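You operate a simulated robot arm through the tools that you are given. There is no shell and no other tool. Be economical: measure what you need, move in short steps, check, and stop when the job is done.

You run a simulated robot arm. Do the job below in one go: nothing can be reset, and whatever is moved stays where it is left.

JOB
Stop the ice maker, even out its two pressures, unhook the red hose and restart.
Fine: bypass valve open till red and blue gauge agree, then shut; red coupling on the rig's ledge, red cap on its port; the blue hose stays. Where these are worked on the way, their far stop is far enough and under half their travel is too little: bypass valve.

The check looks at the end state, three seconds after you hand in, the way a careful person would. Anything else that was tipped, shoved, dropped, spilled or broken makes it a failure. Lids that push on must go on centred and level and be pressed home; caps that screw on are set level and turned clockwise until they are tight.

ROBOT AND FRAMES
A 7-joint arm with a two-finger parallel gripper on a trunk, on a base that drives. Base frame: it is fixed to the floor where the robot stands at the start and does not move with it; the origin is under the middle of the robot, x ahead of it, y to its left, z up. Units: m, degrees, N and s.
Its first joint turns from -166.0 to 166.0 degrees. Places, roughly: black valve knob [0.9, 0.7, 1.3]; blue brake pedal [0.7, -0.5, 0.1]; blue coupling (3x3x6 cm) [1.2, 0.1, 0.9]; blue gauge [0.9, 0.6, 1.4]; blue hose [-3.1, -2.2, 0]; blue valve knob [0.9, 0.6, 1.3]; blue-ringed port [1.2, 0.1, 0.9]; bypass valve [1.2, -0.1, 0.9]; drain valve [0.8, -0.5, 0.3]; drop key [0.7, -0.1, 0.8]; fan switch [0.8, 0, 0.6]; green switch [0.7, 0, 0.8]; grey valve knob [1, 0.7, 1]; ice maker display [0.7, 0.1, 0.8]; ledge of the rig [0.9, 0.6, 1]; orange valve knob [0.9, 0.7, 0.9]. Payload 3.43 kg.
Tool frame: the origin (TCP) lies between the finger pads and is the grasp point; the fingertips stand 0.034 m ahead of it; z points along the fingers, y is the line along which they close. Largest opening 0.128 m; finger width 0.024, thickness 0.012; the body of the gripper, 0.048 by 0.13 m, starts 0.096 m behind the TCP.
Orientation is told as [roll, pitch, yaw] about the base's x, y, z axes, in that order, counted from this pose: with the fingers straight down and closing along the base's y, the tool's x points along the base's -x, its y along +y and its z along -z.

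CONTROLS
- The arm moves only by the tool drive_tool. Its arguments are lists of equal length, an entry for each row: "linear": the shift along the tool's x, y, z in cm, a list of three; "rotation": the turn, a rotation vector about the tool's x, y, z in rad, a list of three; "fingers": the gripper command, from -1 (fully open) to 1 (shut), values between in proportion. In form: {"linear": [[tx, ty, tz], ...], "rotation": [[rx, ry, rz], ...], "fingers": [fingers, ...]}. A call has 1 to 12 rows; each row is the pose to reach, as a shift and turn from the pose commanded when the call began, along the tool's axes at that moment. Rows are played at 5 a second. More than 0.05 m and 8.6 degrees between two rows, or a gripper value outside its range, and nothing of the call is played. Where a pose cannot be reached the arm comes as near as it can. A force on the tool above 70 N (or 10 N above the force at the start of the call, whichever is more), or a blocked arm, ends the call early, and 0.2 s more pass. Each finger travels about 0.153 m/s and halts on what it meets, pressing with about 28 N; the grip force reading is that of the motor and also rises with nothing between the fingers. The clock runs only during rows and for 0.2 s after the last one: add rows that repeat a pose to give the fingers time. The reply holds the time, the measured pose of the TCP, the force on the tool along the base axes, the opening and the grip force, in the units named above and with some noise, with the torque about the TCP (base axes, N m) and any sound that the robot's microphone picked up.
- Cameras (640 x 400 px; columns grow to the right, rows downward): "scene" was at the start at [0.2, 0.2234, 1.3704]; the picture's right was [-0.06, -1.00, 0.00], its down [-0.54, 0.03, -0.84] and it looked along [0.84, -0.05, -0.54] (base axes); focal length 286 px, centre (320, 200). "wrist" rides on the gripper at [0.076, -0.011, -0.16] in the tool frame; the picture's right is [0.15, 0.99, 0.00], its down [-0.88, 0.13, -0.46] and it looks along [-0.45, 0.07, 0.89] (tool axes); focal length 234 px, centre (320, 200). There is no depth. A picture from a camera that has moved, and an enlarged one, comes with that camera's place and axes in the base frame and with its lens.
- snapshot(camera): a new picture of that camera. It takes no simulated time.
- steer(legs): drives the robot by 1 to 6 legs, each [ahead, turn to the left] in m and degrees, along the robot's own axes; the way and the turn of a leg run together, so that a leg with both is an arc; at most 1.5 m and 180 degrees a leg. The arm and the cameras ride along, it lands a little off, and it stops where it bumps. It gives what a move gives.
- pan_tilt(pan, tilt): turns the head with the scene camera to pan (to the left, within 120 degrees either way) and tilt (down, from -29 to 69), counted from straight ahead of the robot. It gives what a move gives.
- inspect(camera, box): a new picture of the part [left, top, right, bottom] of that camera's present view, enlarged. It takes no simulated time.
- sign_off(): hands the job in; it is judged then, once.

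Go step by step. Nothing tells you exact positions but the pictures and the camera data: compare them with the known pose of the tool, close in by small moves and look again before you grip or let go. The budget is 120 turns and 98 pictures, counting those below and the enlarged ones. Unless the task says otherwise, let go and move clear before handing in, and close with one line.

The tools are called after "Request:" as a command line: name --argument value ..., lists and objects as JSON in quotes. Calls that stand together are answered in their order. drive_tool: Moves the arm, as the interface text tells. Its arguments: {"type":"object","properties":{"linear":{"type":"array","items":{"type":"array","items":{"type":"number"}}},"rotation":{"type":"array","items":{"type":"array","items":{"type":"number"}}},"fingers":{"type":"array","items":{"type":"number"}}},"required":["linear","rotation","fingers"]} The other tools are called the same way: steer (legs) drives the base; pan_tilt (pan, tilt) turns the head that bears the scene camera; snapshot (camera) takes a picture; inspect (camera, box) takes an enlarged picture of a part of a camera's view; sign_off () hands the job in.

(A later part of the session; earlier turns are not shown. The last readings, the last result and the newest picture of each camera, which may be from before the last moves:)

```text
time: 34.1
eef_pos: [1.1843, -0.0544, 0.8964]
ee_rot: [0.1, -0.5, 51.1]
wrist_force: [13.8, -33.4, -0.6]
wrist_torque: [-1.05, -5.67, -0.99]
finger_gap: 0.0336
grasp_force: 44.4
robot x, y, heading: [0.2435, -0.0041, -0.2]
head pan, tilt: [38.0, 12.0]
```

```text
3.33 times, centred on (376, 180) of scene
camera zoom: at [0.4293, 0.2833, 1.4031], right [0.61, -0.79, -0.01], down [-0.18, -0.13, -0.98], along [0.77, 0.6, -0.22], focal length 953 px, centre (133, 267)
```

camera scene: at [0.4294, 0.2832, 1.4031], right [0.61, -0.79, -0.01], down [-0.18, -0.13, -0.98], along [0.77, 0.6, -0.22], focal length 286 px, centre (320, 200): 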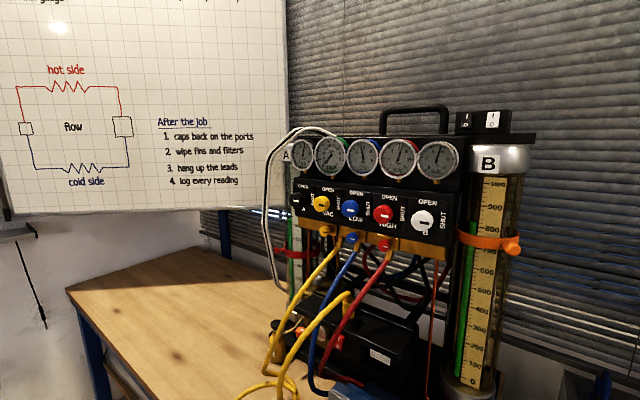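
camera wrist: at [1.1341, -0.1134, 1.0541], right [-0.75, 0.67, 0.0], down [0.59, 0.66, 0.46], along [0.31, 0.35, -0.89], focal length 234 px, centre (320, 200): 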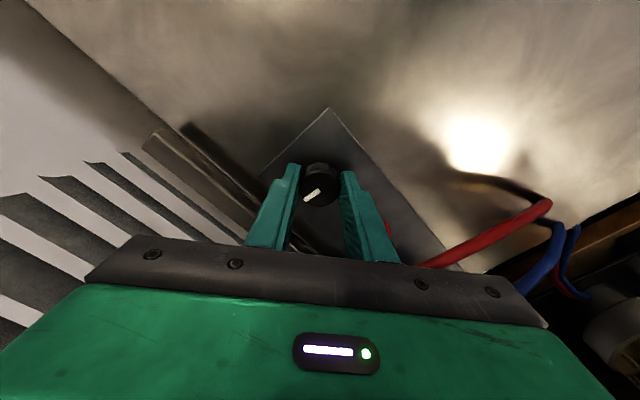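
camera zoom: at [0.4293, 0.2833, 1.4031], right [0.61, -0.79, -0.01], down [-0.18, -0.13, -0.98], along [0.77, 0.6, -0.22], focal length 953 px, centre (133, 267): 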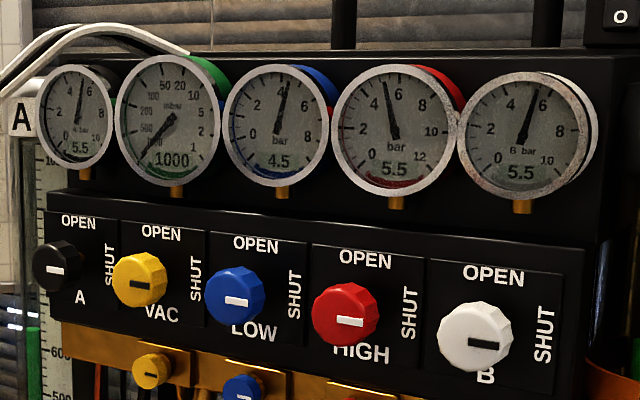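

4.5 / 5.5 now; waiting longer.

Request:
drive_tool --linear '[[0, 0, 0], [0, 0, 0], [0, 0, 0], [0, 0, 0], [0, 0, 0], [0, 0, 0], [0, 0, 0], [0, 0, 0], [0, 0, 0], [0, 0, 0], [0, 0, 0], [0, 0, 0]]' --rotation '[[0, 0, 0], [0, 0, 0], [0, 0, 0], [0, 0, 0], [0, 0, 0], [0, 0, 0], [0, 0, 0], [0, 0, 0], [0, 0, 0], [0, 0, 0], [0, 0, 0], [0, 0, 0]]' --fingers '[1, 1, 1, 1, 1, 1, 1, 1, 1, 1, 1, 1]'

Request:
drive_tool --linear '[[0, 0, 0], [0, 0, 0], [0, 0, 0], [0, 0, 0], [0, 0, 0], [0, 0, 0], [0, 0, 0], [0, 0, 0], [0, 0, 0], [0, 0, 0], [0, 0, 0], [0, 0, 0]]' --rotation '[[0, 0, 0], [0, 0, 0], [0, 0, 0], [0, 0, 0], [0, 0, 0], [0, 0, 0], [0, 0, 0], [0, 0, 0], [0, 0, 0], [0, 0, 0], [0, 0, 0], [0, 0, 0]]' --fingers '[1, 1, 1, 1, 1, 1, 1, 1, 1, 1, 1, 1]'

Request:
drive_tool --linear '[[0, 0, 0], [0, 0, 0], [0, 0, 0], [0, 0, 0], [0, 0, 0], [0, 0, 0], [0, 0, 0], [0, 0, 0], [0, 0, 0], [0, 0, 0], [0, 0, 0], [0, 0, 0]]' --rotation '[[0, 0, 0], [0, 0, 0], [0, 0, 0], [0, 0, 0], [0, 0, 0], [0, 0, 0], [0, 0, 0], [0, 0, 0], [0, 0, 0], [0, 0, 0], [0, 0, 0], [0, 0, 0]]' --fingers '[1, 1, 1, 1, 1, 1, 1, 1, 1, 1, 1, 1]'

Request:
drive_tool --linear '[[0, 0, 0], [0, 0, 0], [0, 0, 0], [0, 0, 0], [0, 0, 0], [0, 0, 0], [0, 0, 0], [0, 0, 0], [0, 0, 0], [0, 0, 0], [0, 0, 0], [0, 0, 0]]' --rotation '[[0, 0, 0], [0, 0, 0], [0, 0, 0], [0, 0, 0], [0, 0, 0], [0, 0, 0], [0, 0, 0], [0, 0, 0], [0, 0, 0], [0, 0, 0], [0, 0, 0], [0, 0, 0]]' --fingers '[1, 1, 1, 1, 1, 1, 1, 1, 1, 1, 1, 1]'

Request:
inspect --camera "scene" --box '[280, 120, 472, 240]'

```text
time: 36.7
eef_pos: [1.1832, -0.0541, 0.8959]
ee_rot: [0.1, -0.4, 51.2]
wrist_force: [15.6, -33.8, 0.6]
wrist_torque: [-0.78, -5.38, -0.95]
finger_gap: 0.0339
grasp_force: 44.8
robot x, y, heading: [0.2466, -0.0065, -0.3]
head pan, tilt: [38.0, 12.0]
```

```text
time: 39.3
eef_pos: [1.1843, -0.0548, 0.8958]
ee_rot: [0.1, -0.6, 51.1]
wrist_force: [15.2, -33.7, 1.5]
wrist_torque: [-0.82, -5.23, -0.95]
finger_gap: 0.0335
grasp_force: 44.6
robot x, y, heading: [0.2434, -0.0062, -0.1]
head pan, tilt: [38.0, 12.0]
```

```text
time: 41.9
eef_pos: [1.184, -0.0553, 0.8964]
ee_rot: [0.1, -0.5, 51.1]
wrist_force: [16.3, -32.6, 2.3]
wrist_torque: [-0.85, -5.09, -0.96]
finger_gap: 0.0335
grasp_force: 45.0
robot x, y, heading: [0.2467, -0.0062, -0.3]
head pan, tilt: [38.0, 12.0]
```

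```text
time: 44.5
eef_pos: [1.1847, -0.0551, 0.8966]
ee_rot: [0.2, -0.5, 51.2]
wrist_force: [15.9, -33.9, 2.9]
wrist_torque: [-0.82, -5.07, -0.97]
finger_gap: 0.0334
grasp_force: 45.3
robot x, y, heading: [0.244, -0.0102, -0.5]
head pan, tilt: [38.0, 12.0]
```

```text
3.33 times, centred on (376, 180) of scene
camera zoom: at [0.4292, 0.2832, 1.4031], right [0.61, -0.79, -0.01], down [-0.18, -0.13, -0.98], along [0.77, 0.6, -0.22], focal length 953 px, centre (133, 267)
```

zoom: 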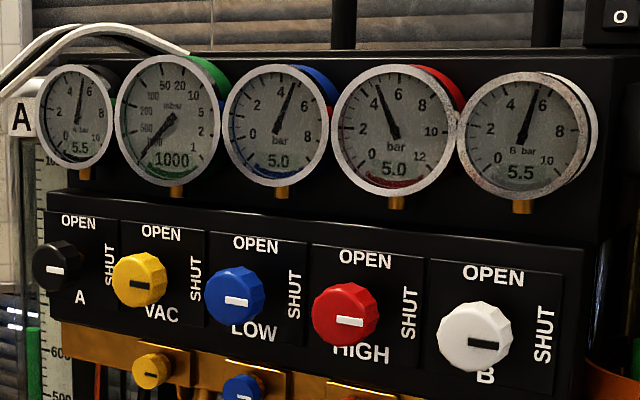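

Both gauges read 5.0. One more short wait, then I turn the valve clockwise back to shut.

Request:
drive_tool --linear '[[0, 0, 0], [0, 0, 0], [0, 0, 0], [0, 0, 0], [0, 0, 0], [0, 0, 0], [0, 0, 0], [0, 0, 0], [0, 0, 0], [0, 0, 0], [0, 0, 0], [0, 0, 0]]' --rotation '[[0, 0, 0], [0, 0, 0], [0, 0, 0], [0, 0, 0], [0, 0, 0], [0, 0, 0], [0, 0, 0], [0, 0, 0], [0, 0, 0], [0, 0, 0], [0, 0, 0], [0, 0, 0]]' --fingers '[1, 1, 1, 1, 1, 1, 1, 1, 1, 1, 1, 1]'

Request:
drive_tool --linear '[[0, 0, 0], [0, 0, 0], [0, 0, 0], [0, 0, 0], [0, 0, 0], [0, 0, 0], [0, 0, 0], [0, 0, 0], [0, 0, 0], [0, 0, 0], [0, 0, 0], [0, 0, 0]]' --rotation '[[0, 0, 0.14], [0, 0, 0.28], [0, 0, 0.42], [0, 0, 0.56], [0, 0, 0.7], [0, 0, 0.84], [0, 0, 0.98], [0, 0, 1.12], [0, 0, 1.26], [0, 0, 1.4], [0, 0, 1.54], [0, 0, 1.68]]' --fingers '[1, 1, 1, 1, 1, 1, 1, 1, 1, 1, 1, 1]'

Request:
inspect --camera "wrist" --box '[240, 140, 400, 240]'

```text
time: 47.1
eef_pos: [1.1855, -0.0542, 0.8962]
ee_rot: [0.1, -0.5, 51.2]
wrist_force: [15.8, -33.5, 2.9]
wrist_torque: [-0.83, -4.97, -0.92]
finger_gap: 0.0335
grasp_force: 45.0
robot x, y, heading: [0.2417, -0.0078, -0.0]
head pan, tilt: [38.0, 12.0]
```

```text
time: 49.7
eef_pos: [1.1834, -0.0517, 0.8963]
ee_rot: [0.4, 0.3, -45.0]
wrist_force: [18.7, -21.4, 5.0]
wrist_torque: [-1.44, -0.1, 0.08]
finger_gap: 0.0334
grasp_force: 45.1
robot x, y, heading: [0.2421, -0.0082, -0.1]
head pan, tilt: [38.0, 12.0]
```

```text
4.00 times, centred on (320, 190) of wrist
camera zoom: at [1.1232, -0.0081, 1.0545], right [0.59, 0.8, 0.01], down [0.72, -0.53, 0.45], along [0.37, -0.26, -0.89], focal length 937 px, centre (320, 240)
```

zoom: 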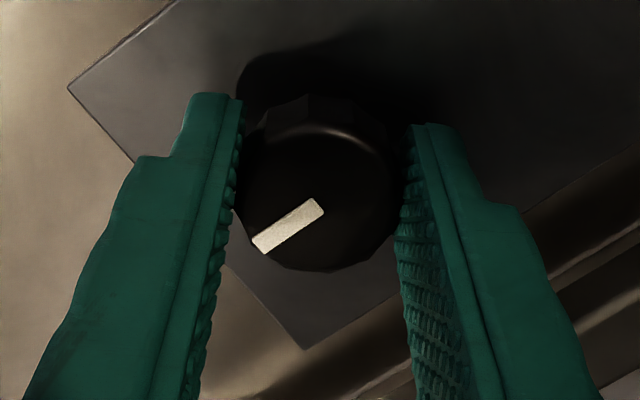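

Pointer is back at -y. I'll nudge a bit more clockwise to make sure it's at the shut stop.

Request:
drive_tool --linear '[[0, 0, 0], [0, 0, 0]]' --rotation '[[0, 0, 0.1], [0, 0, 0.1]]' --fingers '[1, 1]'

Request:
inspect --camera "wrist" --box '[240, 140, 400, 240]'

```text
time: 50.3
eef_pos: [1.1828, -0.0502, 0.8958]
ee_rot: [0.3, 0.3, -50.4]
wrist_force: [6.1, -12.8, 2.6]
wrist_torque: [-0.25, 0.21, 0.34]
finger_gap: 0.0334
grasp_force: 45.4
robot x, y, heading: [0.2449, -0.008, -0.2]
head pan, tilt: [38.0, 12.0]
```

```text
4.00 times, centred on (320, 190) of wrist
camera zoom: at [1.1275, -0.001, 1.0547], right [0.67, 0.74, 0.01], down [0.66, -0.6, 0.45], along [0.34, -0.3, -0.89], focal length 937 px, centre (320, 240)
```

zoom: 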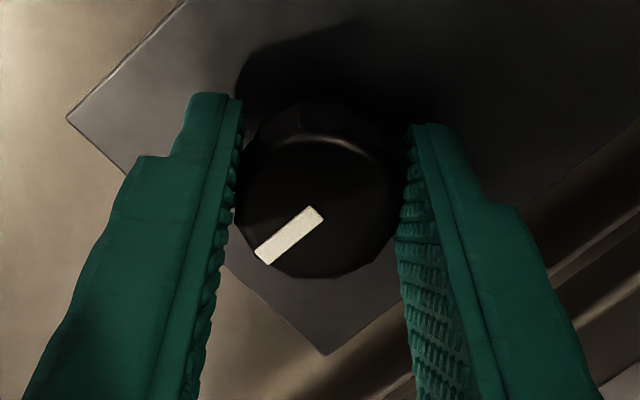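

The knob is against its shut stop (the pads slipped a bit). I'll release, lift, and move above the red coupling.

Request:
drive_tool --linear '[[0, 0, 0], [0, 0, 0], [0, 0, -4], [0, 0, -8], [0, 0, -12], [2.3, 1.7, -12], [4.6, 3.4, -12], [7, 5.2, -12], [7, 5.2, -12]]' --rotation '[[0, 0, 0], [0, 0, 0], [0, 0, 0], [0, 0, -0.1], [0, 0, -0.2], [0, 0, -0.3], [0, 0, -0.4], [0, 0, -0.53], [0, 0, -0.53]]' --fingers '[0.06, 0.06, 0.06, 0.06, 0.06, 0.06, 0.06, 0.06, 0.06]'

Request:
snapshot --camera "wrist"

Request:
pan_tilt --pan -15 --tilt 30

Request:
inspect --camera "scene" --box '[250, 120, 410, 220]'

```text
time: 52.3
eef_pos: [1.1788, 0.0359, 1.0174]
ee_rot: [0.4, 0.1, -20.1]
wrist_force: [0.7, 0.5, -0.6]
wrist_torque: [0.0, 0.0, -0.01]
finger_gap: 0.0602
grasp_force: 0.0
robot x, y, heading: [0.2429, -0.0057, -0.2]
head pan, tilt: [38.0, 12.0]
```

```text
56 pictures are left
camera wrist: at [1.1051, 0.0495, 1.1755], right [0.2, 0.98, 0.01], down [0.87, -0.18, 0.46], along [0.45, -0.09, -0.89], focal length 234 px, centre (320, 200)
```

wrist: 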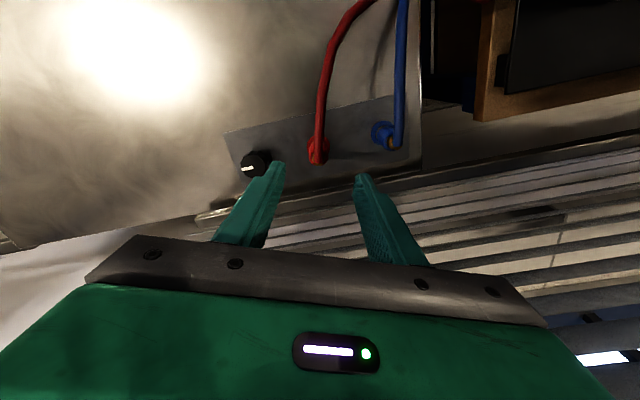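

```text
time: 53.5
eef_pos: [1.1786, 0.0354, 1.0166]
ee_rot: [0.5, 0.1, -20.1]
wrist_force: [0.3, -0.3, 0.4]
wrist_torque: [0.0, -0.03, 0.0]
finger_gap: 0.0601
grasp_force: 0.1
robot x, y, heading: [0.2459, -0.0072, -0.3]
head pan, tilt: [-15.0, 30.0]
```

```text
4.00 times, centred on (330, 170) of scene
camera zoom: at [0.4421, 0.2035, 1.3736], right [-0.26, -0.97, 0.0], down [-0.49, 0.13, -0.86], along [0.83, -0.23, -0.51], focal length 1144 px, centre (280, 320)
```

zoom: 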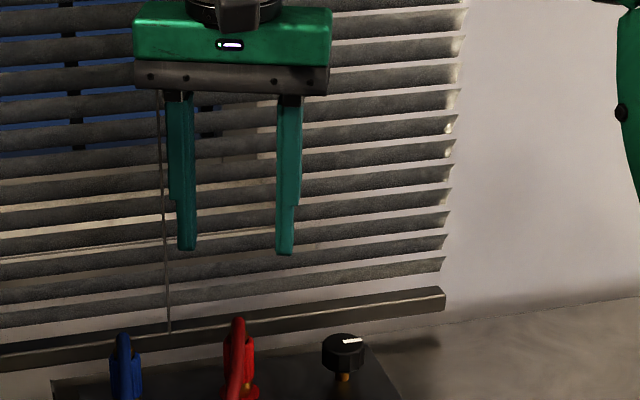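

Aligned over the coupling at [1.18,0.034]. Descending to straddle it.

Request:
drive_tool --linear '[[0, -0.15, 4], [0, -0.15, 8], [0, -0.15, 11], [0, -0.15, 12], [0, -0.15, 12]]' --rotation '[[0, 0, 0], [0, 0, 0], [0, 0, 0], [0, 0, 0], [0, 0, 0]]' --fingers '[0.06, 0.06, 0.06, 0.06, 0.06]'

Request:
snapshot --camera "wrist"

Request:
inspect --camera "scene" --box '[260, 150, 388, 230]'

```text
time: 54.8
eef_pos: [1.1778, 0.0354, 0.8973]
ee_rot: [0.5, 0.0, -20.2]
wrist_force: [-0.4, -0.4, -0.1]
wrist_torque: [-0.02, 0.01, -0.02]
finger_gap: 0.0604
grasp_force: 0.1
robot x, y, heading: [0.2425, -0.0073, -0.2]
head pan, tilt: [-15.0, 30.0]
```

```text
54 pictures are left
camera wrist: at [1.1052, 0.0485, 1.0555], right [0.2, 0.98, 0.01], down [0.87, -0.19, 0.46], along [0.45, -0.09, -0.89], focal length 234 px, centre (320, 200)
```

wrist: 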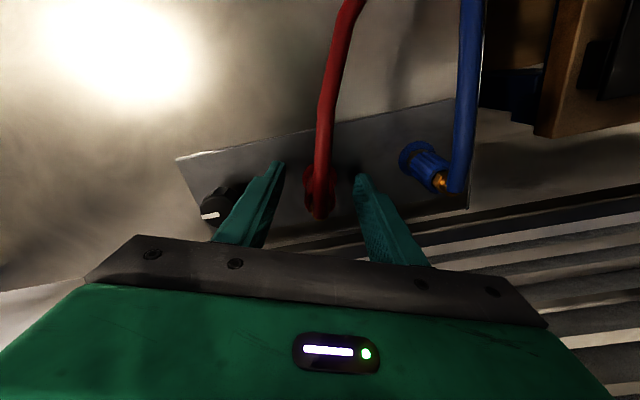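

```text
5.00 times, centred on (324, 190) of scene
camera zoom: at [0.4421, 0.2034, 1.3736], right [-0.26, -0.96, 0.0], down [-0.49, 0.13, -0.86], along [0.83, -0.23, -0.51], focal length 1430 px, centre (300, 250)
```

zoom: 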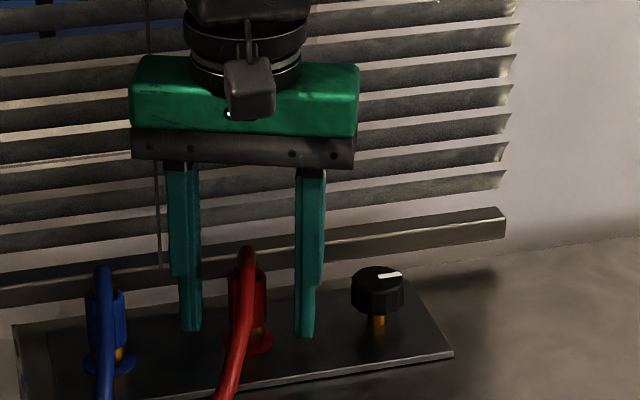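

Centred. Close and try a gentle lift.

Request:
drive_tool --linear '[[0, 0, 0], [0, 0, 0], [0, 0, 0], [0, 0, -0.3], [0, 0, -0.6], [0, 0, -0.6]]' --rotation '[[0, 0, 0], [0, 0, 0], [0, 0, 0], [0, 0, 0], [0, 0, 0], [0, 0, 0]]' --fingers '[1, 1, 1, 1, 1, 1]'

Request:
inspect --camera "scene" --box '[260, 150, 388, 230]'

```text
time: 56.1
eef_pos: [1.1784, 0.0339, 0.9028]
ee_rot: [0.4, 0.1, -20.2]
wrist_force: [0.0, 1.2, -0.9]
wrist_torque: [0.03, -0.02, 0.04]
finger_gap: 0.0226
grasp_force: 28.2
robot x, y, heading: [0.2425, -0.0088, -0.3]
head pan, tilt: [-15.0, 30.0]
```

```text
5.00 times, centred on (324, 190) of scene
camera zoom: at [0.4422, 0.2035, 1.3736], right [-0.26, -0.96, 0.0], down [-0.49, 0.13, -0.86], along [0.83, -0.23, -0.51], focal length 1430 px, centre (300, 250)
```

zoom: 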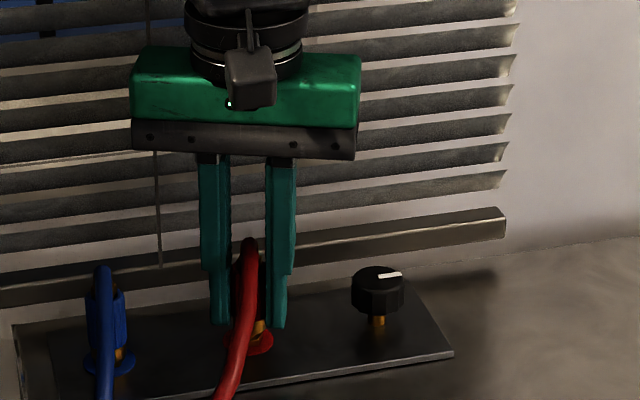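

No resistance and the hose rose too. Continue lifting.

Request:
drive_tool --linear '[[0, 0, -1], [0, 0, -2], [0, 0, -3], [0, 0, -4.5], [0, 0, -6]]' --rotation '[[0, 0, 0], [0, 0, 0], [0, 0, 0], [0, 0, 0], [0, 0, 0]]' --fingers '[1, 1, 1, 1, 1]'

Request:
snapshot --camera "scene"

Request:
inspect --camera "scene" --box '[260, 130, 388, 210]'

Request:
snapshot --camera "wrist"

```text
time: 57.4
eef_pos: [1.1786, 0.0338, 0.9624]
ee_rot: [0.5, 0.1, -20.2]
wrist_force: [0.2, 0.2, -0.5]
wrist_torque: [0.0, 0.01, -0.02]
finger_gap: 0.0227
grasp_force: 28.1
robot x, y, heading: [0.2431, -0.0055, -0.1]
head pan, tilt: [-15.0, 30.0]
```

```text
51 pictures are left
camera scene: at [0.4423, 0.2034, 1.3736], right [-0.26, -0.96, 0.0], down [-0.49, 0.13, -0.86], along [0.83, -0.23, -0.51], focal length 286 px, centre (320, 200)
```

scene: 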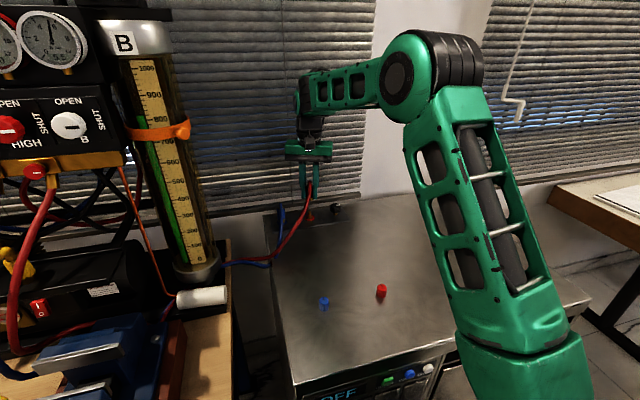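

```text
5.00 times, centred on (324, 170) of scene
camera zoom: at [0.4423, 0.2034, 1.3736], right [-0.26, -0.96, 0.0], down [-0.49, 0.13, -0.86], along [0.83, -0.23, -0.51], focal length 1430 px, centre (300, 350)
```

zoom: 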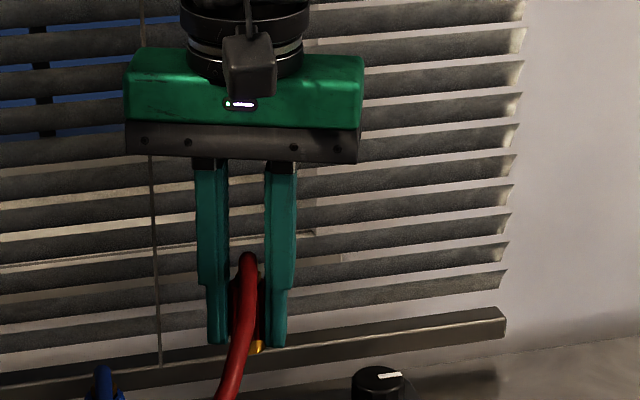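

```text
49 pictures are left
camera wrist: at [1.1044, 0.048, 1.1212], right [0.2, 0.98, 0.01], down [0.87, -0.18, 0.46], along [0.45, -0.09, -0.89], focal length 234 px, centre (320, 200)
```

wrist: 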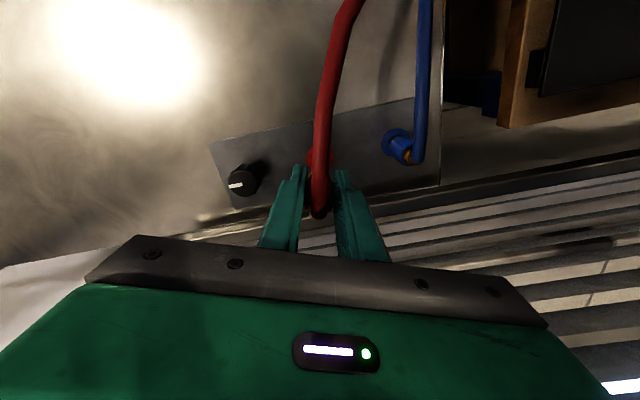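

The red coupling came off freely. Next I lift it and retreat toward the rig's front side so I can examine the ledge.

Request:
drive_tool --linear '[[0, 0, -4.7], [0, 0, -9.4], [0, 0, -14.1], [0, 0, -18.8], [4.1, -0.6, -18.8], [8.3, -1.2, -18.8], [12.4, -1.9, -18.8], [16.6, -2.5, -18.8], [20.7, -3.1, -18.8], [24.9, -3.8, -18.8], [29, -4.4, -18.8], [33.2, -5, -18.8]]' --rotation '[[0, 0, 0], [0, 0, 0], [0, 0, 0], [0, 0, 0], [0, 0, -0.08], [0, 0, -0.16], [0, 0, -0.24], [0, 0, -0.32], [0, 0, -0.4], [0, 0, -0.48], [0, 0, -0.56], [0, 0, -0.64]]' --fingers '[1, 1, 1, 1, 1, 1, 1, 1, 1, 1, 1, 1]'

Request:
pan_tilt --pan 38 --tilt 35

Request:
snapshot --camera "scene"

Request:
snapshot --camera "wrist"

```text
time: 60.0
eef_pos: [0.8484, 0.0997, 1.1501]
ee_rot: [0.3, -0.2, 16.5]
wrist_force: [1.2, -0.3, -1.1]
wrist_torque: [-0.01, 0.07, 0.01]
finger_gap: 0.0229
grasp_force: 28.4
robot x, y, heading: [0.2429, -0.0082, -0.1]
head pan, tilt: [-15.0, 30.0]
```

```text
time: 61.2
eef_pos: [0.8483, 0.0984, 1.1504]
ee_rot: [0.4, -0.2, 16.6]
wrist_force: [1.2, 0.6, -0.9]
wrist_torque: [-0.01, 0.02, 0.02]
finger_gap: 0.023
grasp_force: 27.9
robot x, y, heading: [0.2475, -0.0091, -0.5]
head pan, tilt: [38.0, 35.0]
```

```text
48 pictures are left
camera scene: at [0.4242, 0.2811, 1.3661], right [0.61, -0.79, -0.01], down [-0.46, -0.35, -0.81], along [0.64, 0.5, -0.58], focal length 286 px, centre (320, 200)
```

scene: 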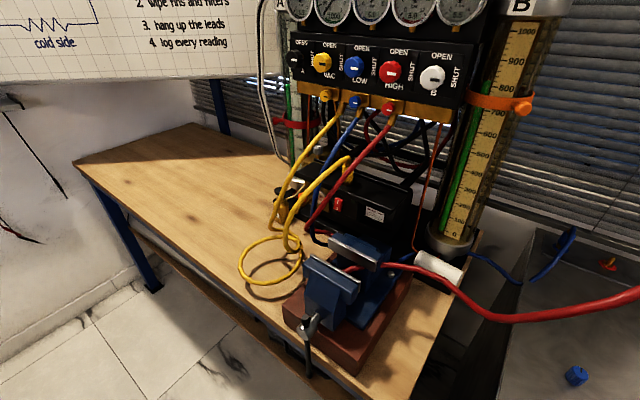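

```text
47 pictures are left
camera wrist: at [0.7799, 0.0652, 1.3092], right [-0.42, 0.91, 0.01], down [0.81, 0.37, 0.46], along [0.42, 0.2, -0.89], focal length 234 px, centre (320, 200)
```

wrist: 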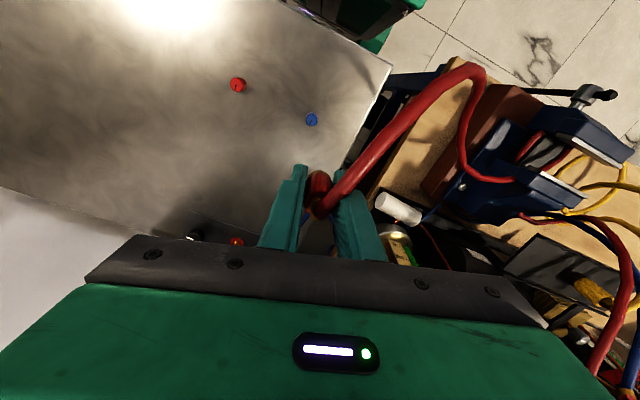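

Request:
inspect --camera "scene" --box '[270, 140, 446, 250]'

Request:
inspect --camera "wrist" --box '[400, 160, 640, 310]'

```text
3.64 times, centred on (358, 195) of scene
camera zoom: at [0.4242, 0.2811, 1.3661], right [0.61, -0.79, -0.01], down [-0.46, -0.35, -0.81], along [0.64, 0.5, -0.58], focal length 1040 px, centre (182, 218)
```

zoom: 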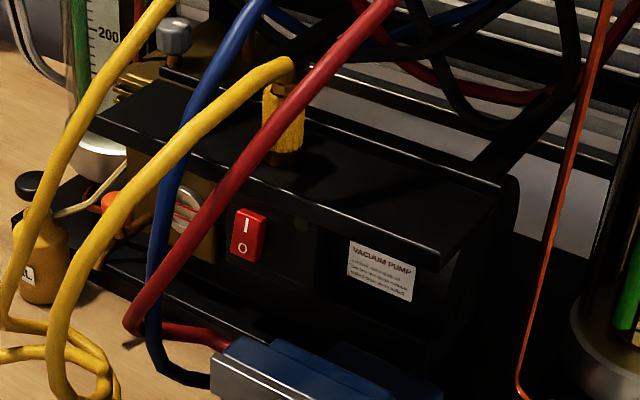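

```text
2.67 times, centred on (520, 235) of wrist
camera zoom: at [0.7799, 0.0652, 1.3092], right [-0.42, 0.91, 0.01], down [0.81, 0.37, 0.46], along [0.42, 0.2, -0.89], focal length 624 px, centre (-213, 107)
```

zoom: 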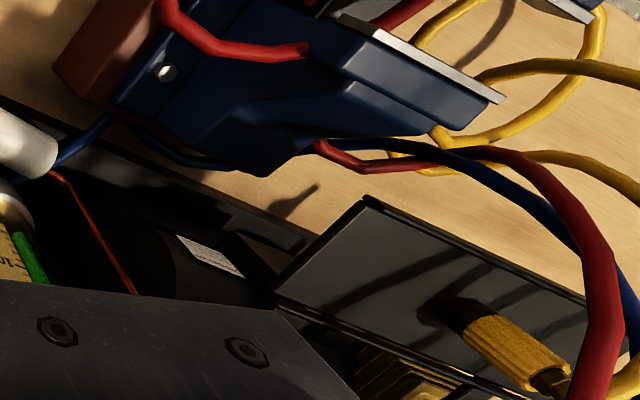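

The ledge is a shelf with top at z≈1.04, x from 0.83 to 0.90, right end y≈0.43; a yellow coupling stands on it at y≈0.55. I'll place the red one upright near y≈0.46, coming over from the front.

Request:
drive_tool --linear '[[-0.7, 4.4, -1.5], [-1.4, 8.8, -3], [-2.1, 13.3, -4.5], [-2.8, 17.7, -5], [-3.5, 22.1, -5], [-4.2, 26.5, -5], [-4.9, 31, -5], [-5.5, 35.4, -5]]' --rotation '[[0, -0.017, 0.036], [0, -0.035, 0.072], [0, -0.052, 0.108], [0, -0.07, 0.145], [0, -0.087, 0.18], [0, -0.105, 0.217], [0, -0.122, 0.253], [0, -0.14, 0.29]]' --fingers '[1, 1, 1, 1, 1, 1, 1, 1]'

Request:
snapshot --camera "scene"

Request:
snapshot --camera "wrist"

```text
time: 63.0
eef_pos: [0.803, 0.4551, 1.2042]
ee_rot: [1.8, -7.9, -0.5]
wrist_force: [0.3, -1.5, -0.2]
wrist_torque: [0.07, 0.06, 0.02]
finger_gap: 0.0228
grasp_force: 27.9
robot x, y, heading: [0.2425, -0.0043, -0.3]
head pan, tilt: [38.0, 35.0]
```

```text
44 pictures are left
camera scene: at [0.4243, 0.2807, 1.3661], right [0.61, -0.79, -0.01], down [-0.46, -0.35, -0.81], along [0.64, 0.5, -0.58], focal length 286 px, centre (320, 200)
```

scene: 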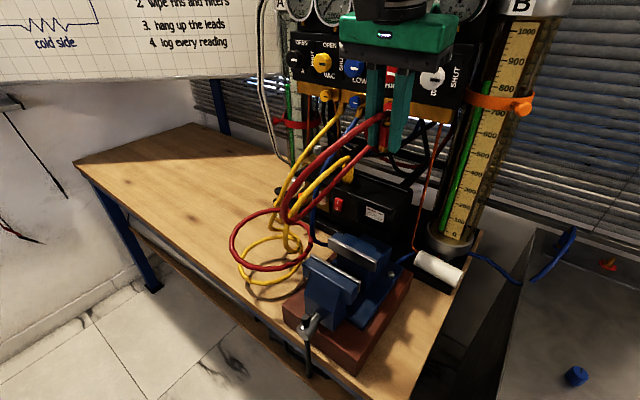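

```text
43 pictures are left
camera wrist: at [0.707, 0.4386, 1.3502], right [-0.14, 0.99, 0.01], down [0.81, 0.11, 0.58], along [0.57, 0.09, -0.82], focal length 234 px, centre (320, 200)
```

wrist: 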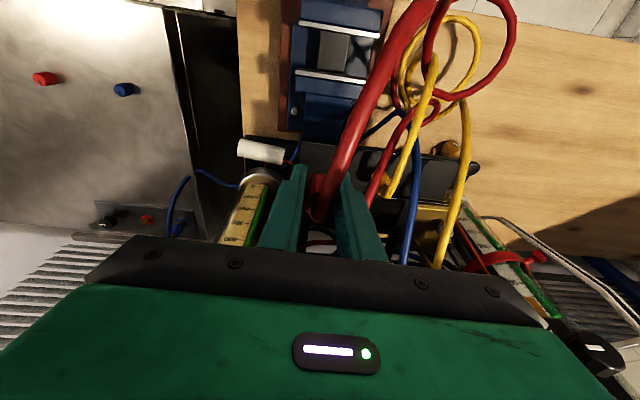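

Request:
inspect --camera "wrist" --box '[230, 120, 470, 270]'

Request:
inspect --camera "scene" --box '[300, 60, 492, 180]'

```text
2.67 times, centred on (350, 195) of wrist
camera zoom: at [0.707, 0.4386, 1.3502], right [-0.14, 0.99, 0.01], down [0.81, 0.11, 0.58], along [0.57, 0.09, -0.82], focal length 624 px, centre (240, 213)
```

zoom: 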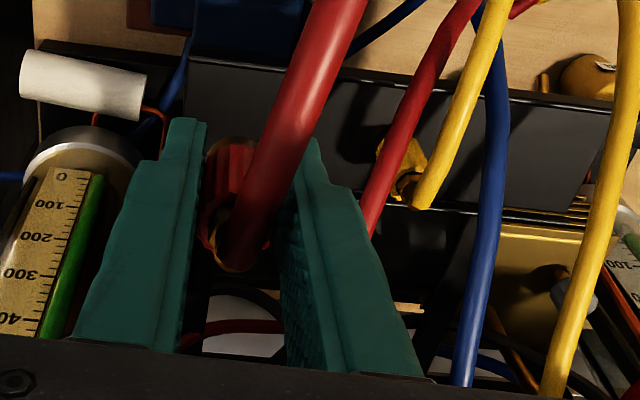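

```text
3.33 times, centred on (396, 120) of scene
camera zoom: at [0.4243, 0.2807, 1.3661], right [0.61, -0.79, -0.01], down [-0.46, -0.35, -0.81], along [0.64, 0.5, -0.58], focal length 953 px, centre (67, 467)
```

zoom: 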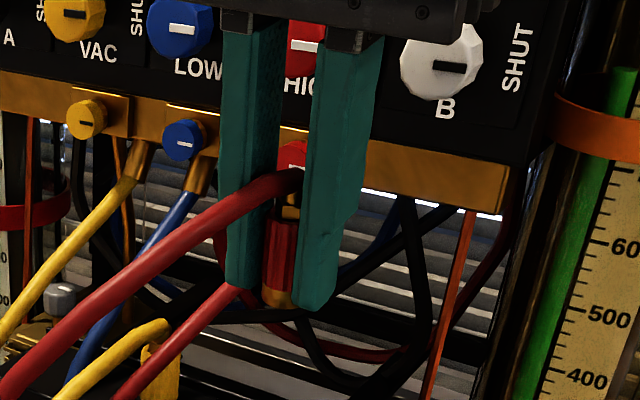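

Clear path: the manifold hose is at y≈0.535, my left finger edge at 0.48. Moving in above the ledge and lowering to just above it.

Request:
drive_tool --linear '[[-2.9, 0.2, 0.4], [-5.8, 0.4, 0.8], [-5.2, 0.4, 4.8], [-4.6, 0.4, 8.8], [-4.5, 0.4, 10]]' --rotation '[[0, 0, 0], [0, 0, 0], [0, 0, 0], [0, 0, 0], [0, 0, 0]]' --fingers '[1, 1, 1, 1, 1]'

Request:
inspect --camera "wrist" --box '[230, 120, 470, 270]'

Request:
inspect --camera "scene" --box '[300, 90, 492, 210]'

```text
time: 64.2
eef_pos: [0.8589, 0.4604, 1.1104]
ee_rot: [1.7, -8.1, -0.3]
wrist_force: [-0.3, -0.7, -0.7]
wrist_torque: [-0.01, -0.01, -0.01]
finger_gap: 0.0229
grasp_force: 28.0
robot x, y, heading: [0.2412, -0.0099, -0.1]
head pan, tilt: [38.0, 35.0]
```

```text
2.67 times, centred on (350, 195) of wrist
camera zoom: at [0.7639, 0.4455, 1.2567], right [-0.14, 0.99, 0.01], down [0.81, 0.11, 0.58], along [0.57, 0.09, -0.82], focal length 624 px, centre (240, 213)
```

zoom: 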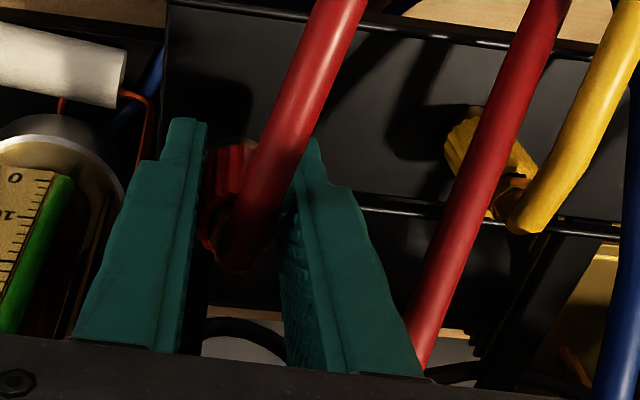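

```text
3.33 times, centred on (396, 150) of scene
camera zoom: at [0.4241, 0.2812, 1.366], right [0.61, -0.79, -0.01], down [-0.46, -0.35, -0.81], along [0.64, 0.5, -0.58], focal length 953 px, centre (67, 367)
```

zoom: 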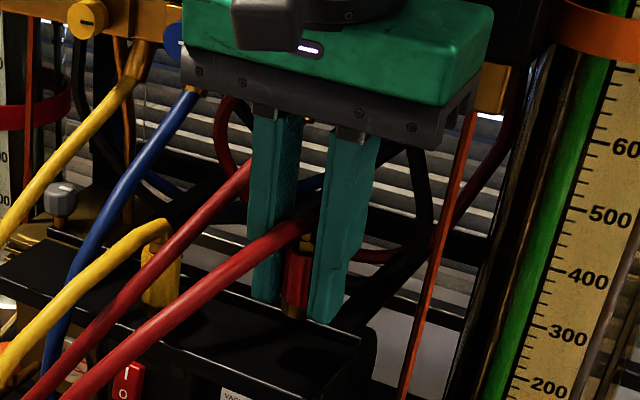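

Request:
drive_tool --linear '[[0.07, 0, 0.5], [0.14, 0, 1], [0.21, 0, 1.5], [0.28, 0, 2]]' --rotation '[[0, 0, 0], [0, 0.02, 0], [0, 0.04, 0], [0, 0.05, 0]]' --fingers '[1, 1, 1, 1]'

Request:
drive_tool --linear '[[0.03, 0, 0.3], [0.06, 0, 0.6]]' --rotation '[[0, 0, 0], [0, 0, 0]]' --fingers '[1, 1]'

Request:
inspect --camera "scene" --box '[332, 130, 428, 190]'

```text
time: 65.2
eef_pos: [0.8606, 0.4609, 1.091]
ee_rot: [1.7, -5.1, -0.2]
wrist_force: [-0.7, 0.2, -0.7]
wrist_torque: [0.0, 0.0, 0.03]
finger_gap: 0.0226
grasp_force: 28.3
robot x, y, heading: [0.2437, -0.0046, -0.2]
head pan, tilt: [38.0, 35.0]
```

```text
time: 65.8
eef_pos: [0.86, 0.4612, 1.0858]
ee_rot: [1.5, -5.1, -0.3]
wrist_force: [0.2, 0.7, -1.3]
wrist_torque: [-0.01, -0.02, 0.01]
finger_gap: 0.0228
grasp_force: 28.4
robot x, y, heading: [0.2455, -0.0083, -0.6]
head pan, tilt: [38.0, 35.0]
```

```text
6.67 times, centred on (380, 160) of scene
camera zoom: at [0.4242, 0.2812, 1.366], right [0.61, -0.79, -0.01], down [-0.46, -0.35, -0.81], along [0.64, 0.5, -0.58], focal length 1907 px, centre (-80, 467)
```

zoom: 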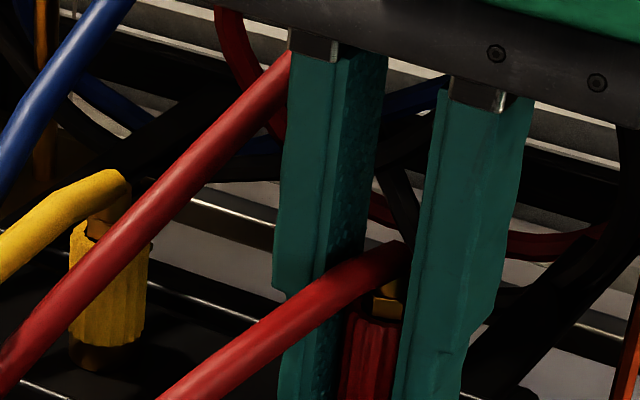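

Request:
drive_tool --linear '[[0.03, 0, 0.3], [0.05, 0, 0.6], [0.07, 0, 0.8]]' --rotation '[[0, 0, 0], [0, 0, 0], [0, 0, 0]]' --fingers '[1, 1, 1]'

Request:
inspect --camera "scene" --box '[332, 155, 428, 215]'

```text
time: 66.6
eef_pos: [0.8588, 0.4611, 1.0783]
ee_rot: [1.7, -5.2, -0.3]
wrist_force: [2.2, -3.0, 21.8]
wrist_torque: [-0.19, -0.07, -0.02]
finger_gap: 0.0232
grasp_force: 28.9
robot x, y, heading: [0.2438, -0.0039, -0.2]
head pan, tilt: [38.0, 35.0]
```

```text
6.67 times, centred on (380, 185) of scene
camera zoom: at [0.4236, 0.2806, 1.3663], right [0.61, -0.79, -0.01], down [-0.46, -0.35, -0.81], along [0.64, 0.5, -0.58], focal length 1907 px, centre (-80, 300)
```

zoom: 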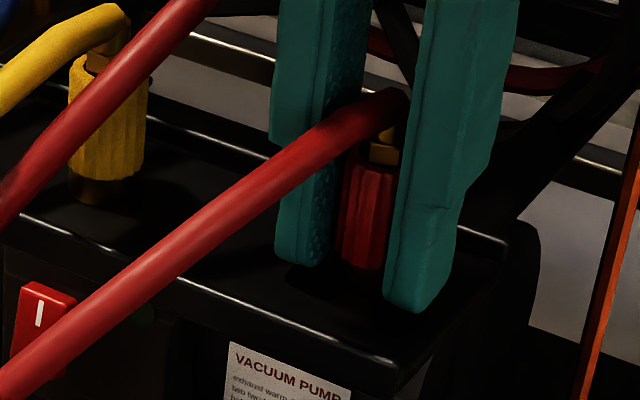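

Contact with the ledge (22 N). I'll ease off slightly, straighten, and open gently.

Request:
drive_tool --linear '[[0, 0, -0.1], [0, 0, -0.1], [0, 0, -0.1], [0, 0, -0.1], [0, 0, -0.1]]' --rotation '[[0, 0.03, 0], [0, 0.05, 0], [0, 0.05, 0], [0, 0.05, 0], [0, 0.05, 0]]' --fingers '[1, 1, 0.55, 0.4, 0.3]'

Request:
inspect --camera "scene" --box '[332, 155, 428, 215]'

```text
time: 67.8
eef_pos: [0.859, 0.4616, 1.0784]
ee_rot: [1.7, -2.3, -0.2]
wrist_force: [0.2, 0.0, 0.1]
wrist_torque: [0.01, 0.03, 0.02]
finger_gap: 0.0447
grasp_force: 0.1
robot x, y, heading: [0.2437, -0.0053, -0.3]
head pan, tilt: [38.0, 35.0]
```

```text
6.67 times, centred on (380, 185) of scene
camera zoom: at [0.4242, 0.2812, 1.366], right [0.61, -0.79, -0.01], down [-0.46, -0.35, -0.81], along [0.64, 0.5, -0.58], focal length 1907 px, centre (-80, 300)
```

zoom: 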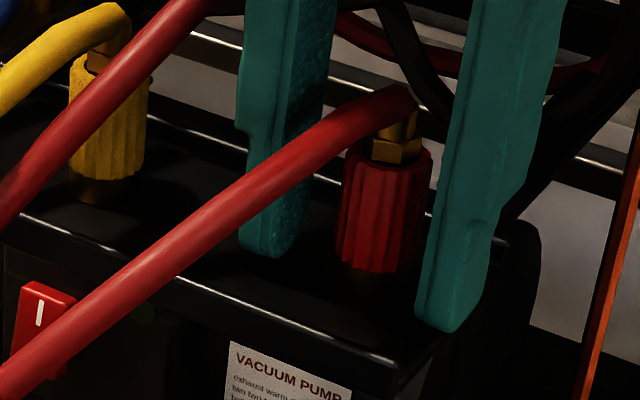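

The red coupling stands upright on the ledge. Retract straight up, then back.

Request:
drive_tool --linear '[[0, 0, -3], [0, 0, -6], [0, 0, -9], [0, 0, -12], [3, 0, -12], [6, -1, -12], [6, -5, -12], [6, -9.5, -12], [6, -14, -12], [6, -18.5, -12], [6, -23, -12], [5, -27.5, -12]]' --rotation '[[0, 0, 0], [0, 0, 0], [0, 0, 0], [0, 0, 0], [0, 0, 0], [0, 0, 0], [0, 0, 0], [0, 0, 0], [0, 0, 0], [0, 0.02, 0], [0, 0.04, 0], [0, 0.04, 0]]' --fingers '[0.3, 0.3, 0.3, 0.3, 0.3, 0.3, 0.3, 0.3, 0.3, 0.3, 0.3, 0.3]'

Request:
snapshot --camera "scene"

Request:
snapshot --camera "wrist"

```text
time: 70.4
eef_pos: [0.8036, 0.1829, 1.1859]
ee_rot: [1.6, 0.0, -0.2]
wrist_force: [0.1, 0.0, 0.3]
wrist_torque: [-0.07, 0.0, 0.0]
finger_gap: 0.0448
grasp_force: 0.1
robot x, y, heading: [0.2427, -0.0057, -0.2]
head pan, tilt: [38.0, 35.0]
```

```text
35 pictures are left
camera scene: at [0.4242, 0.2814, 1.366], right [0.61, -0.79, -0.01], down [-0.46, -0.35, -0.81], along [0.64, 0.5, -0.58], focal length 286 px, centre (320, 200)
```

scene: 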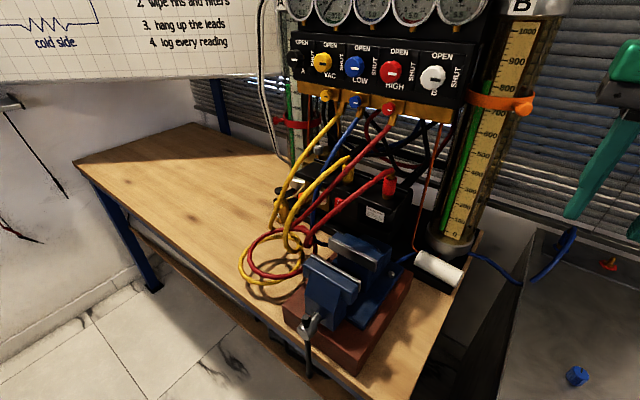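

```text
34 pictures are left
camera wrist: at [0.7298, 0.1673, 1.3442], right [-0.14, 0.99, 0.03], down [0.88, 0.12, 0.46], along [0.45, 0.09, -0.89], focal length 234 px, centre (320, 200)
```

wrist: 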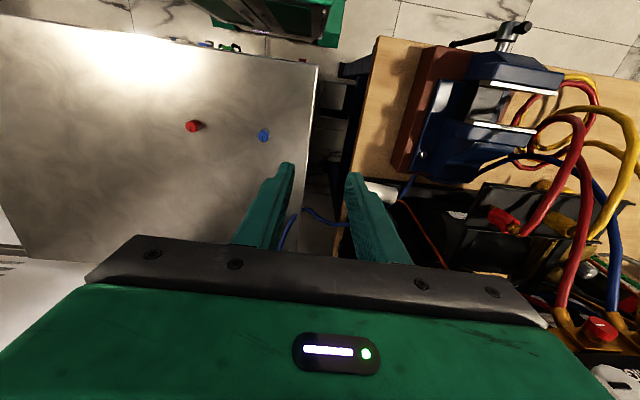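

The coupling is standing on the ledge. Now the red cap at about [0.845,-0.056]; moving above it.

Request:
drive_tool --linear '[[-0.6, -3.4, 3.2], [-1.2, -6.8, 6.4], [-1.8, -10.2, 9.7], [-2.4, -13.6, 12.9], [-3, -17, 16.1], [-3.6, -20.4, 19.4], [-4.1, -23.9, 22.6], [-4.1, -23.9, 22.6]]' --rotation '[[0.004, 0, 0], [0.008, 0, 0], [0.012, 0, 0], [0.016, 0, 0], [0.02, 0, 0], [0.024, 0, 0], [0.028, 0, 0], [0.028, 0, 0]]' --fingers '[0.2, 0.2, 0.2, 0.2, 0.2, 0.2, 0.2, 0.2]'

Request:
snapshot --camera "wrist"

Request:
pan_tilt --pan -30 --tilt 45

Request:
snapshot --camera "scene"

```text
time: 72.2
eef_pos: [0.8446, -0.0493, 0.9565]
ee_rot: [0.0, 0.0, -0.1]
wrist_force: [-0.2, 0.1, -0.4]
wrist_torque: [-0.03, 0.01, 0.0]
finger_gap: 0.0513
grasp_force: 0.1
robot x, y, heading: [0.2439, -0.0069, -0.1]
head pan, tilt: [38.0, 35.0]
```

```text
33 pictures are left
camera wrist: at [0.7706, -0.0607, 1.1141], right [-0.14, 0.99, 0.0], down [0.88, 0.13, 0.46], along [0.45, 0.07, -0.89], focal length 234 px, centre (320, 200)
```

wrist: 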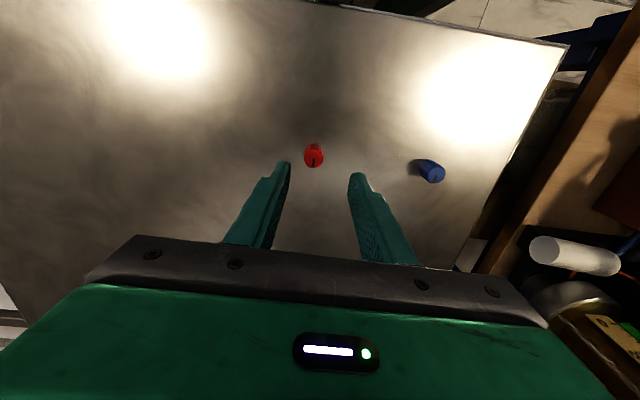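

```text
time: 73.6
eef_pos: [0.8453, -0.0488, 0.9561]
ee_rot: [-0.1, -0.1, -0.2]
wrist_force: [0.8, -0.5, -1.1]
wrist_torque: [-0.03, 0.0, 0.01]
finger_gap: 0.0511
grasp_force: 0.0
robot x, y, heading: [0.2431, -0.0092, -0.1]
head pan, tilt: [-30.0, 45.0]
```

```text
32 pictures are left
camera scene: at [0.4247, 0.1863, 1.3512], right [-0.5, -0.86, 0.01], down [-0.62, 0.36, -0.7], along [0.6, -0.36, -0.72], focal length 286 px, centre (320, 200)
```

scene: 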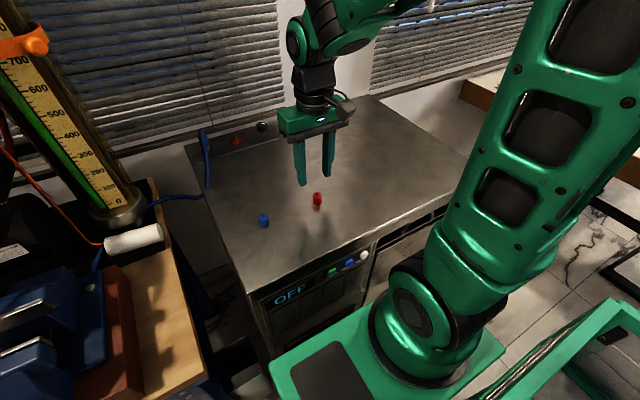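

Request:
drive_tool --linear '[[0, -0.6, 2], [0, -0.6, 4.5], [0, -0.6, 6.5], [0, -0.6, 6.5]]' --rotation '[[0, 0, 0], [0, 0, 0], [0, 0, 0], [0, 0, 0]]' --fingers '[0.2, 0.2, 0.2, 0.2]'

Request:
snapshot --camera "wrist"

Request:
inspect --camera "scene" --box '[270, 160, 366, 220]'

```text
time: 74.6
eef_pos: [0.845, -0.0546, 0.8902]
ee_rot: [0.0, -0.1, -0.2]
wrist_force: [0.5, 0.1, 0.6]
wrist_torque: [0.0, 0.03, -0.02]
finger_gap: 0.051
grasp_force: 0.1
robot x, y, heading: [0.2419, -0.0105, -0.1]
head pan, tilt: [-30.0, 45.0]
```

```text
31 pictures are left
camera wrist: at [0.7713, -0.0663, 1.0481], right [-0.14, 0.99, 0.0], down [0.88, 0.13, 0.46], along [0.45, 0.07, -0.89], focal length 234 px, centre (320, 200)
```

wrist: 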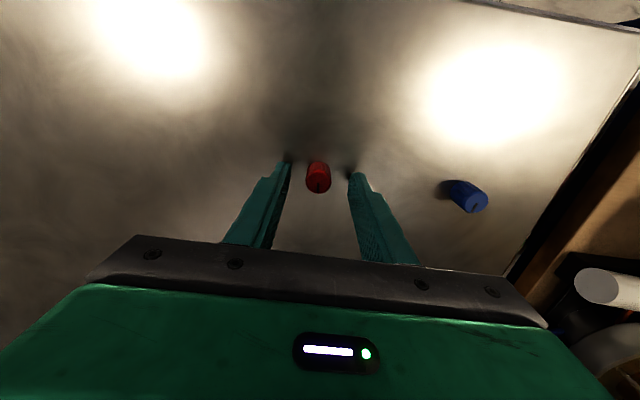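

```text
6.67 times, centred on (318, 190) of scene
camera zoom: at [0.4246, 0.1862, 1.3512], right [-0.5, -0.86, 0.01], down [-0.62, 0.36, -0.7], along [0.6, -0.36, -0.72], focal length 1907 px, centre (333, 267)
```

zoom: 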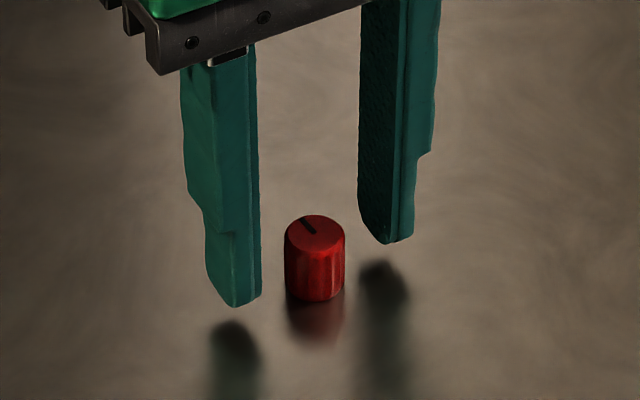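

Fingers are around the cap with tips slightly above the surface; lower a touch, grip and lift.

Request:
drive_tool --linear '[[-0.1, -0.1, 0.5], [-0.1, -0.1, 0.5], [-0.1, -0.1, 0.5], [-0.1, -0.1, 0.5], [-0.1, -0.1, -3], [-0.1, -0.1, -7], [-0.1, -0.1, -11]]' --rotation '[[0, 0, 0], [0, 0, 0], [0, 0, 0], [0, 0, 0], [0, 0, 0], [0, 0, 0], [0, 0, 0]]' --fingers '[0.2, 1, 1, 1, 1, 1, 1]'

Request:
snapshot --camera "wrist"

Request:
inspect --camera "scene" --box '[250, 120, 378, 200]'

```text
time: 76.2
eef_pos: [0.8481, -0.0565, 1.0013]
ee_rot: [0.0, 0.0, -0.1]
wrist_force: [-0.3, 0.7, -0.6]
wrist_torque: [-0.01, 0.02, 0.0]
finger_gap: 0.0206
grasp_force: 28.7
robot x, y, heading: [0.2405, -0.0044, -0.2]
head pan, tilt: [-30.0, 45.0]
```

```text
29 pictures are left
camera wrist: at [0.7733, -0.0684, 1.1586], right [-0.14, 0.99, 0.0], down [0.88, 0.13, 0.46], along [0.45, 0.07, -0.89], focal length 234 px, centre (320, 200)
```

wrist: 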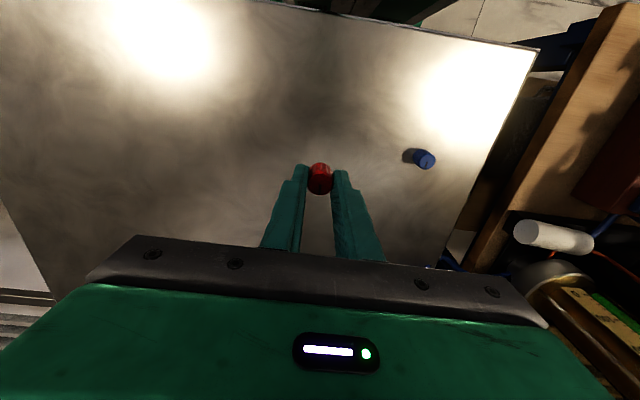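

```text
5.00 times, centred on (314, 160) of scene
camera zoom: at [0.425, 0.1862, 1.3512], right [-0.5, -0.86, 0.01], down [-0.62, 0.36, -0.7], along [0.6, -0.36, -0.72], focal length 1430 px, centre (350, 400)
```

zoom: 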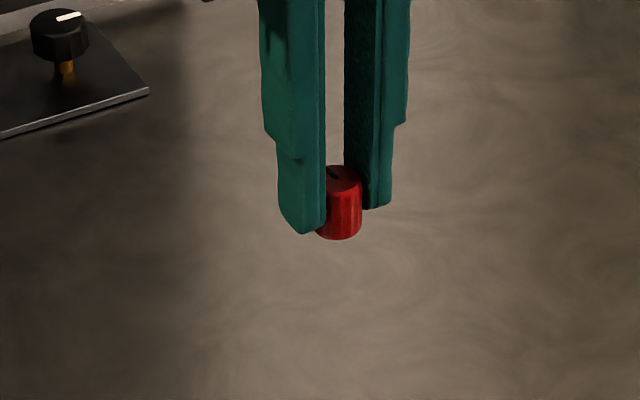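

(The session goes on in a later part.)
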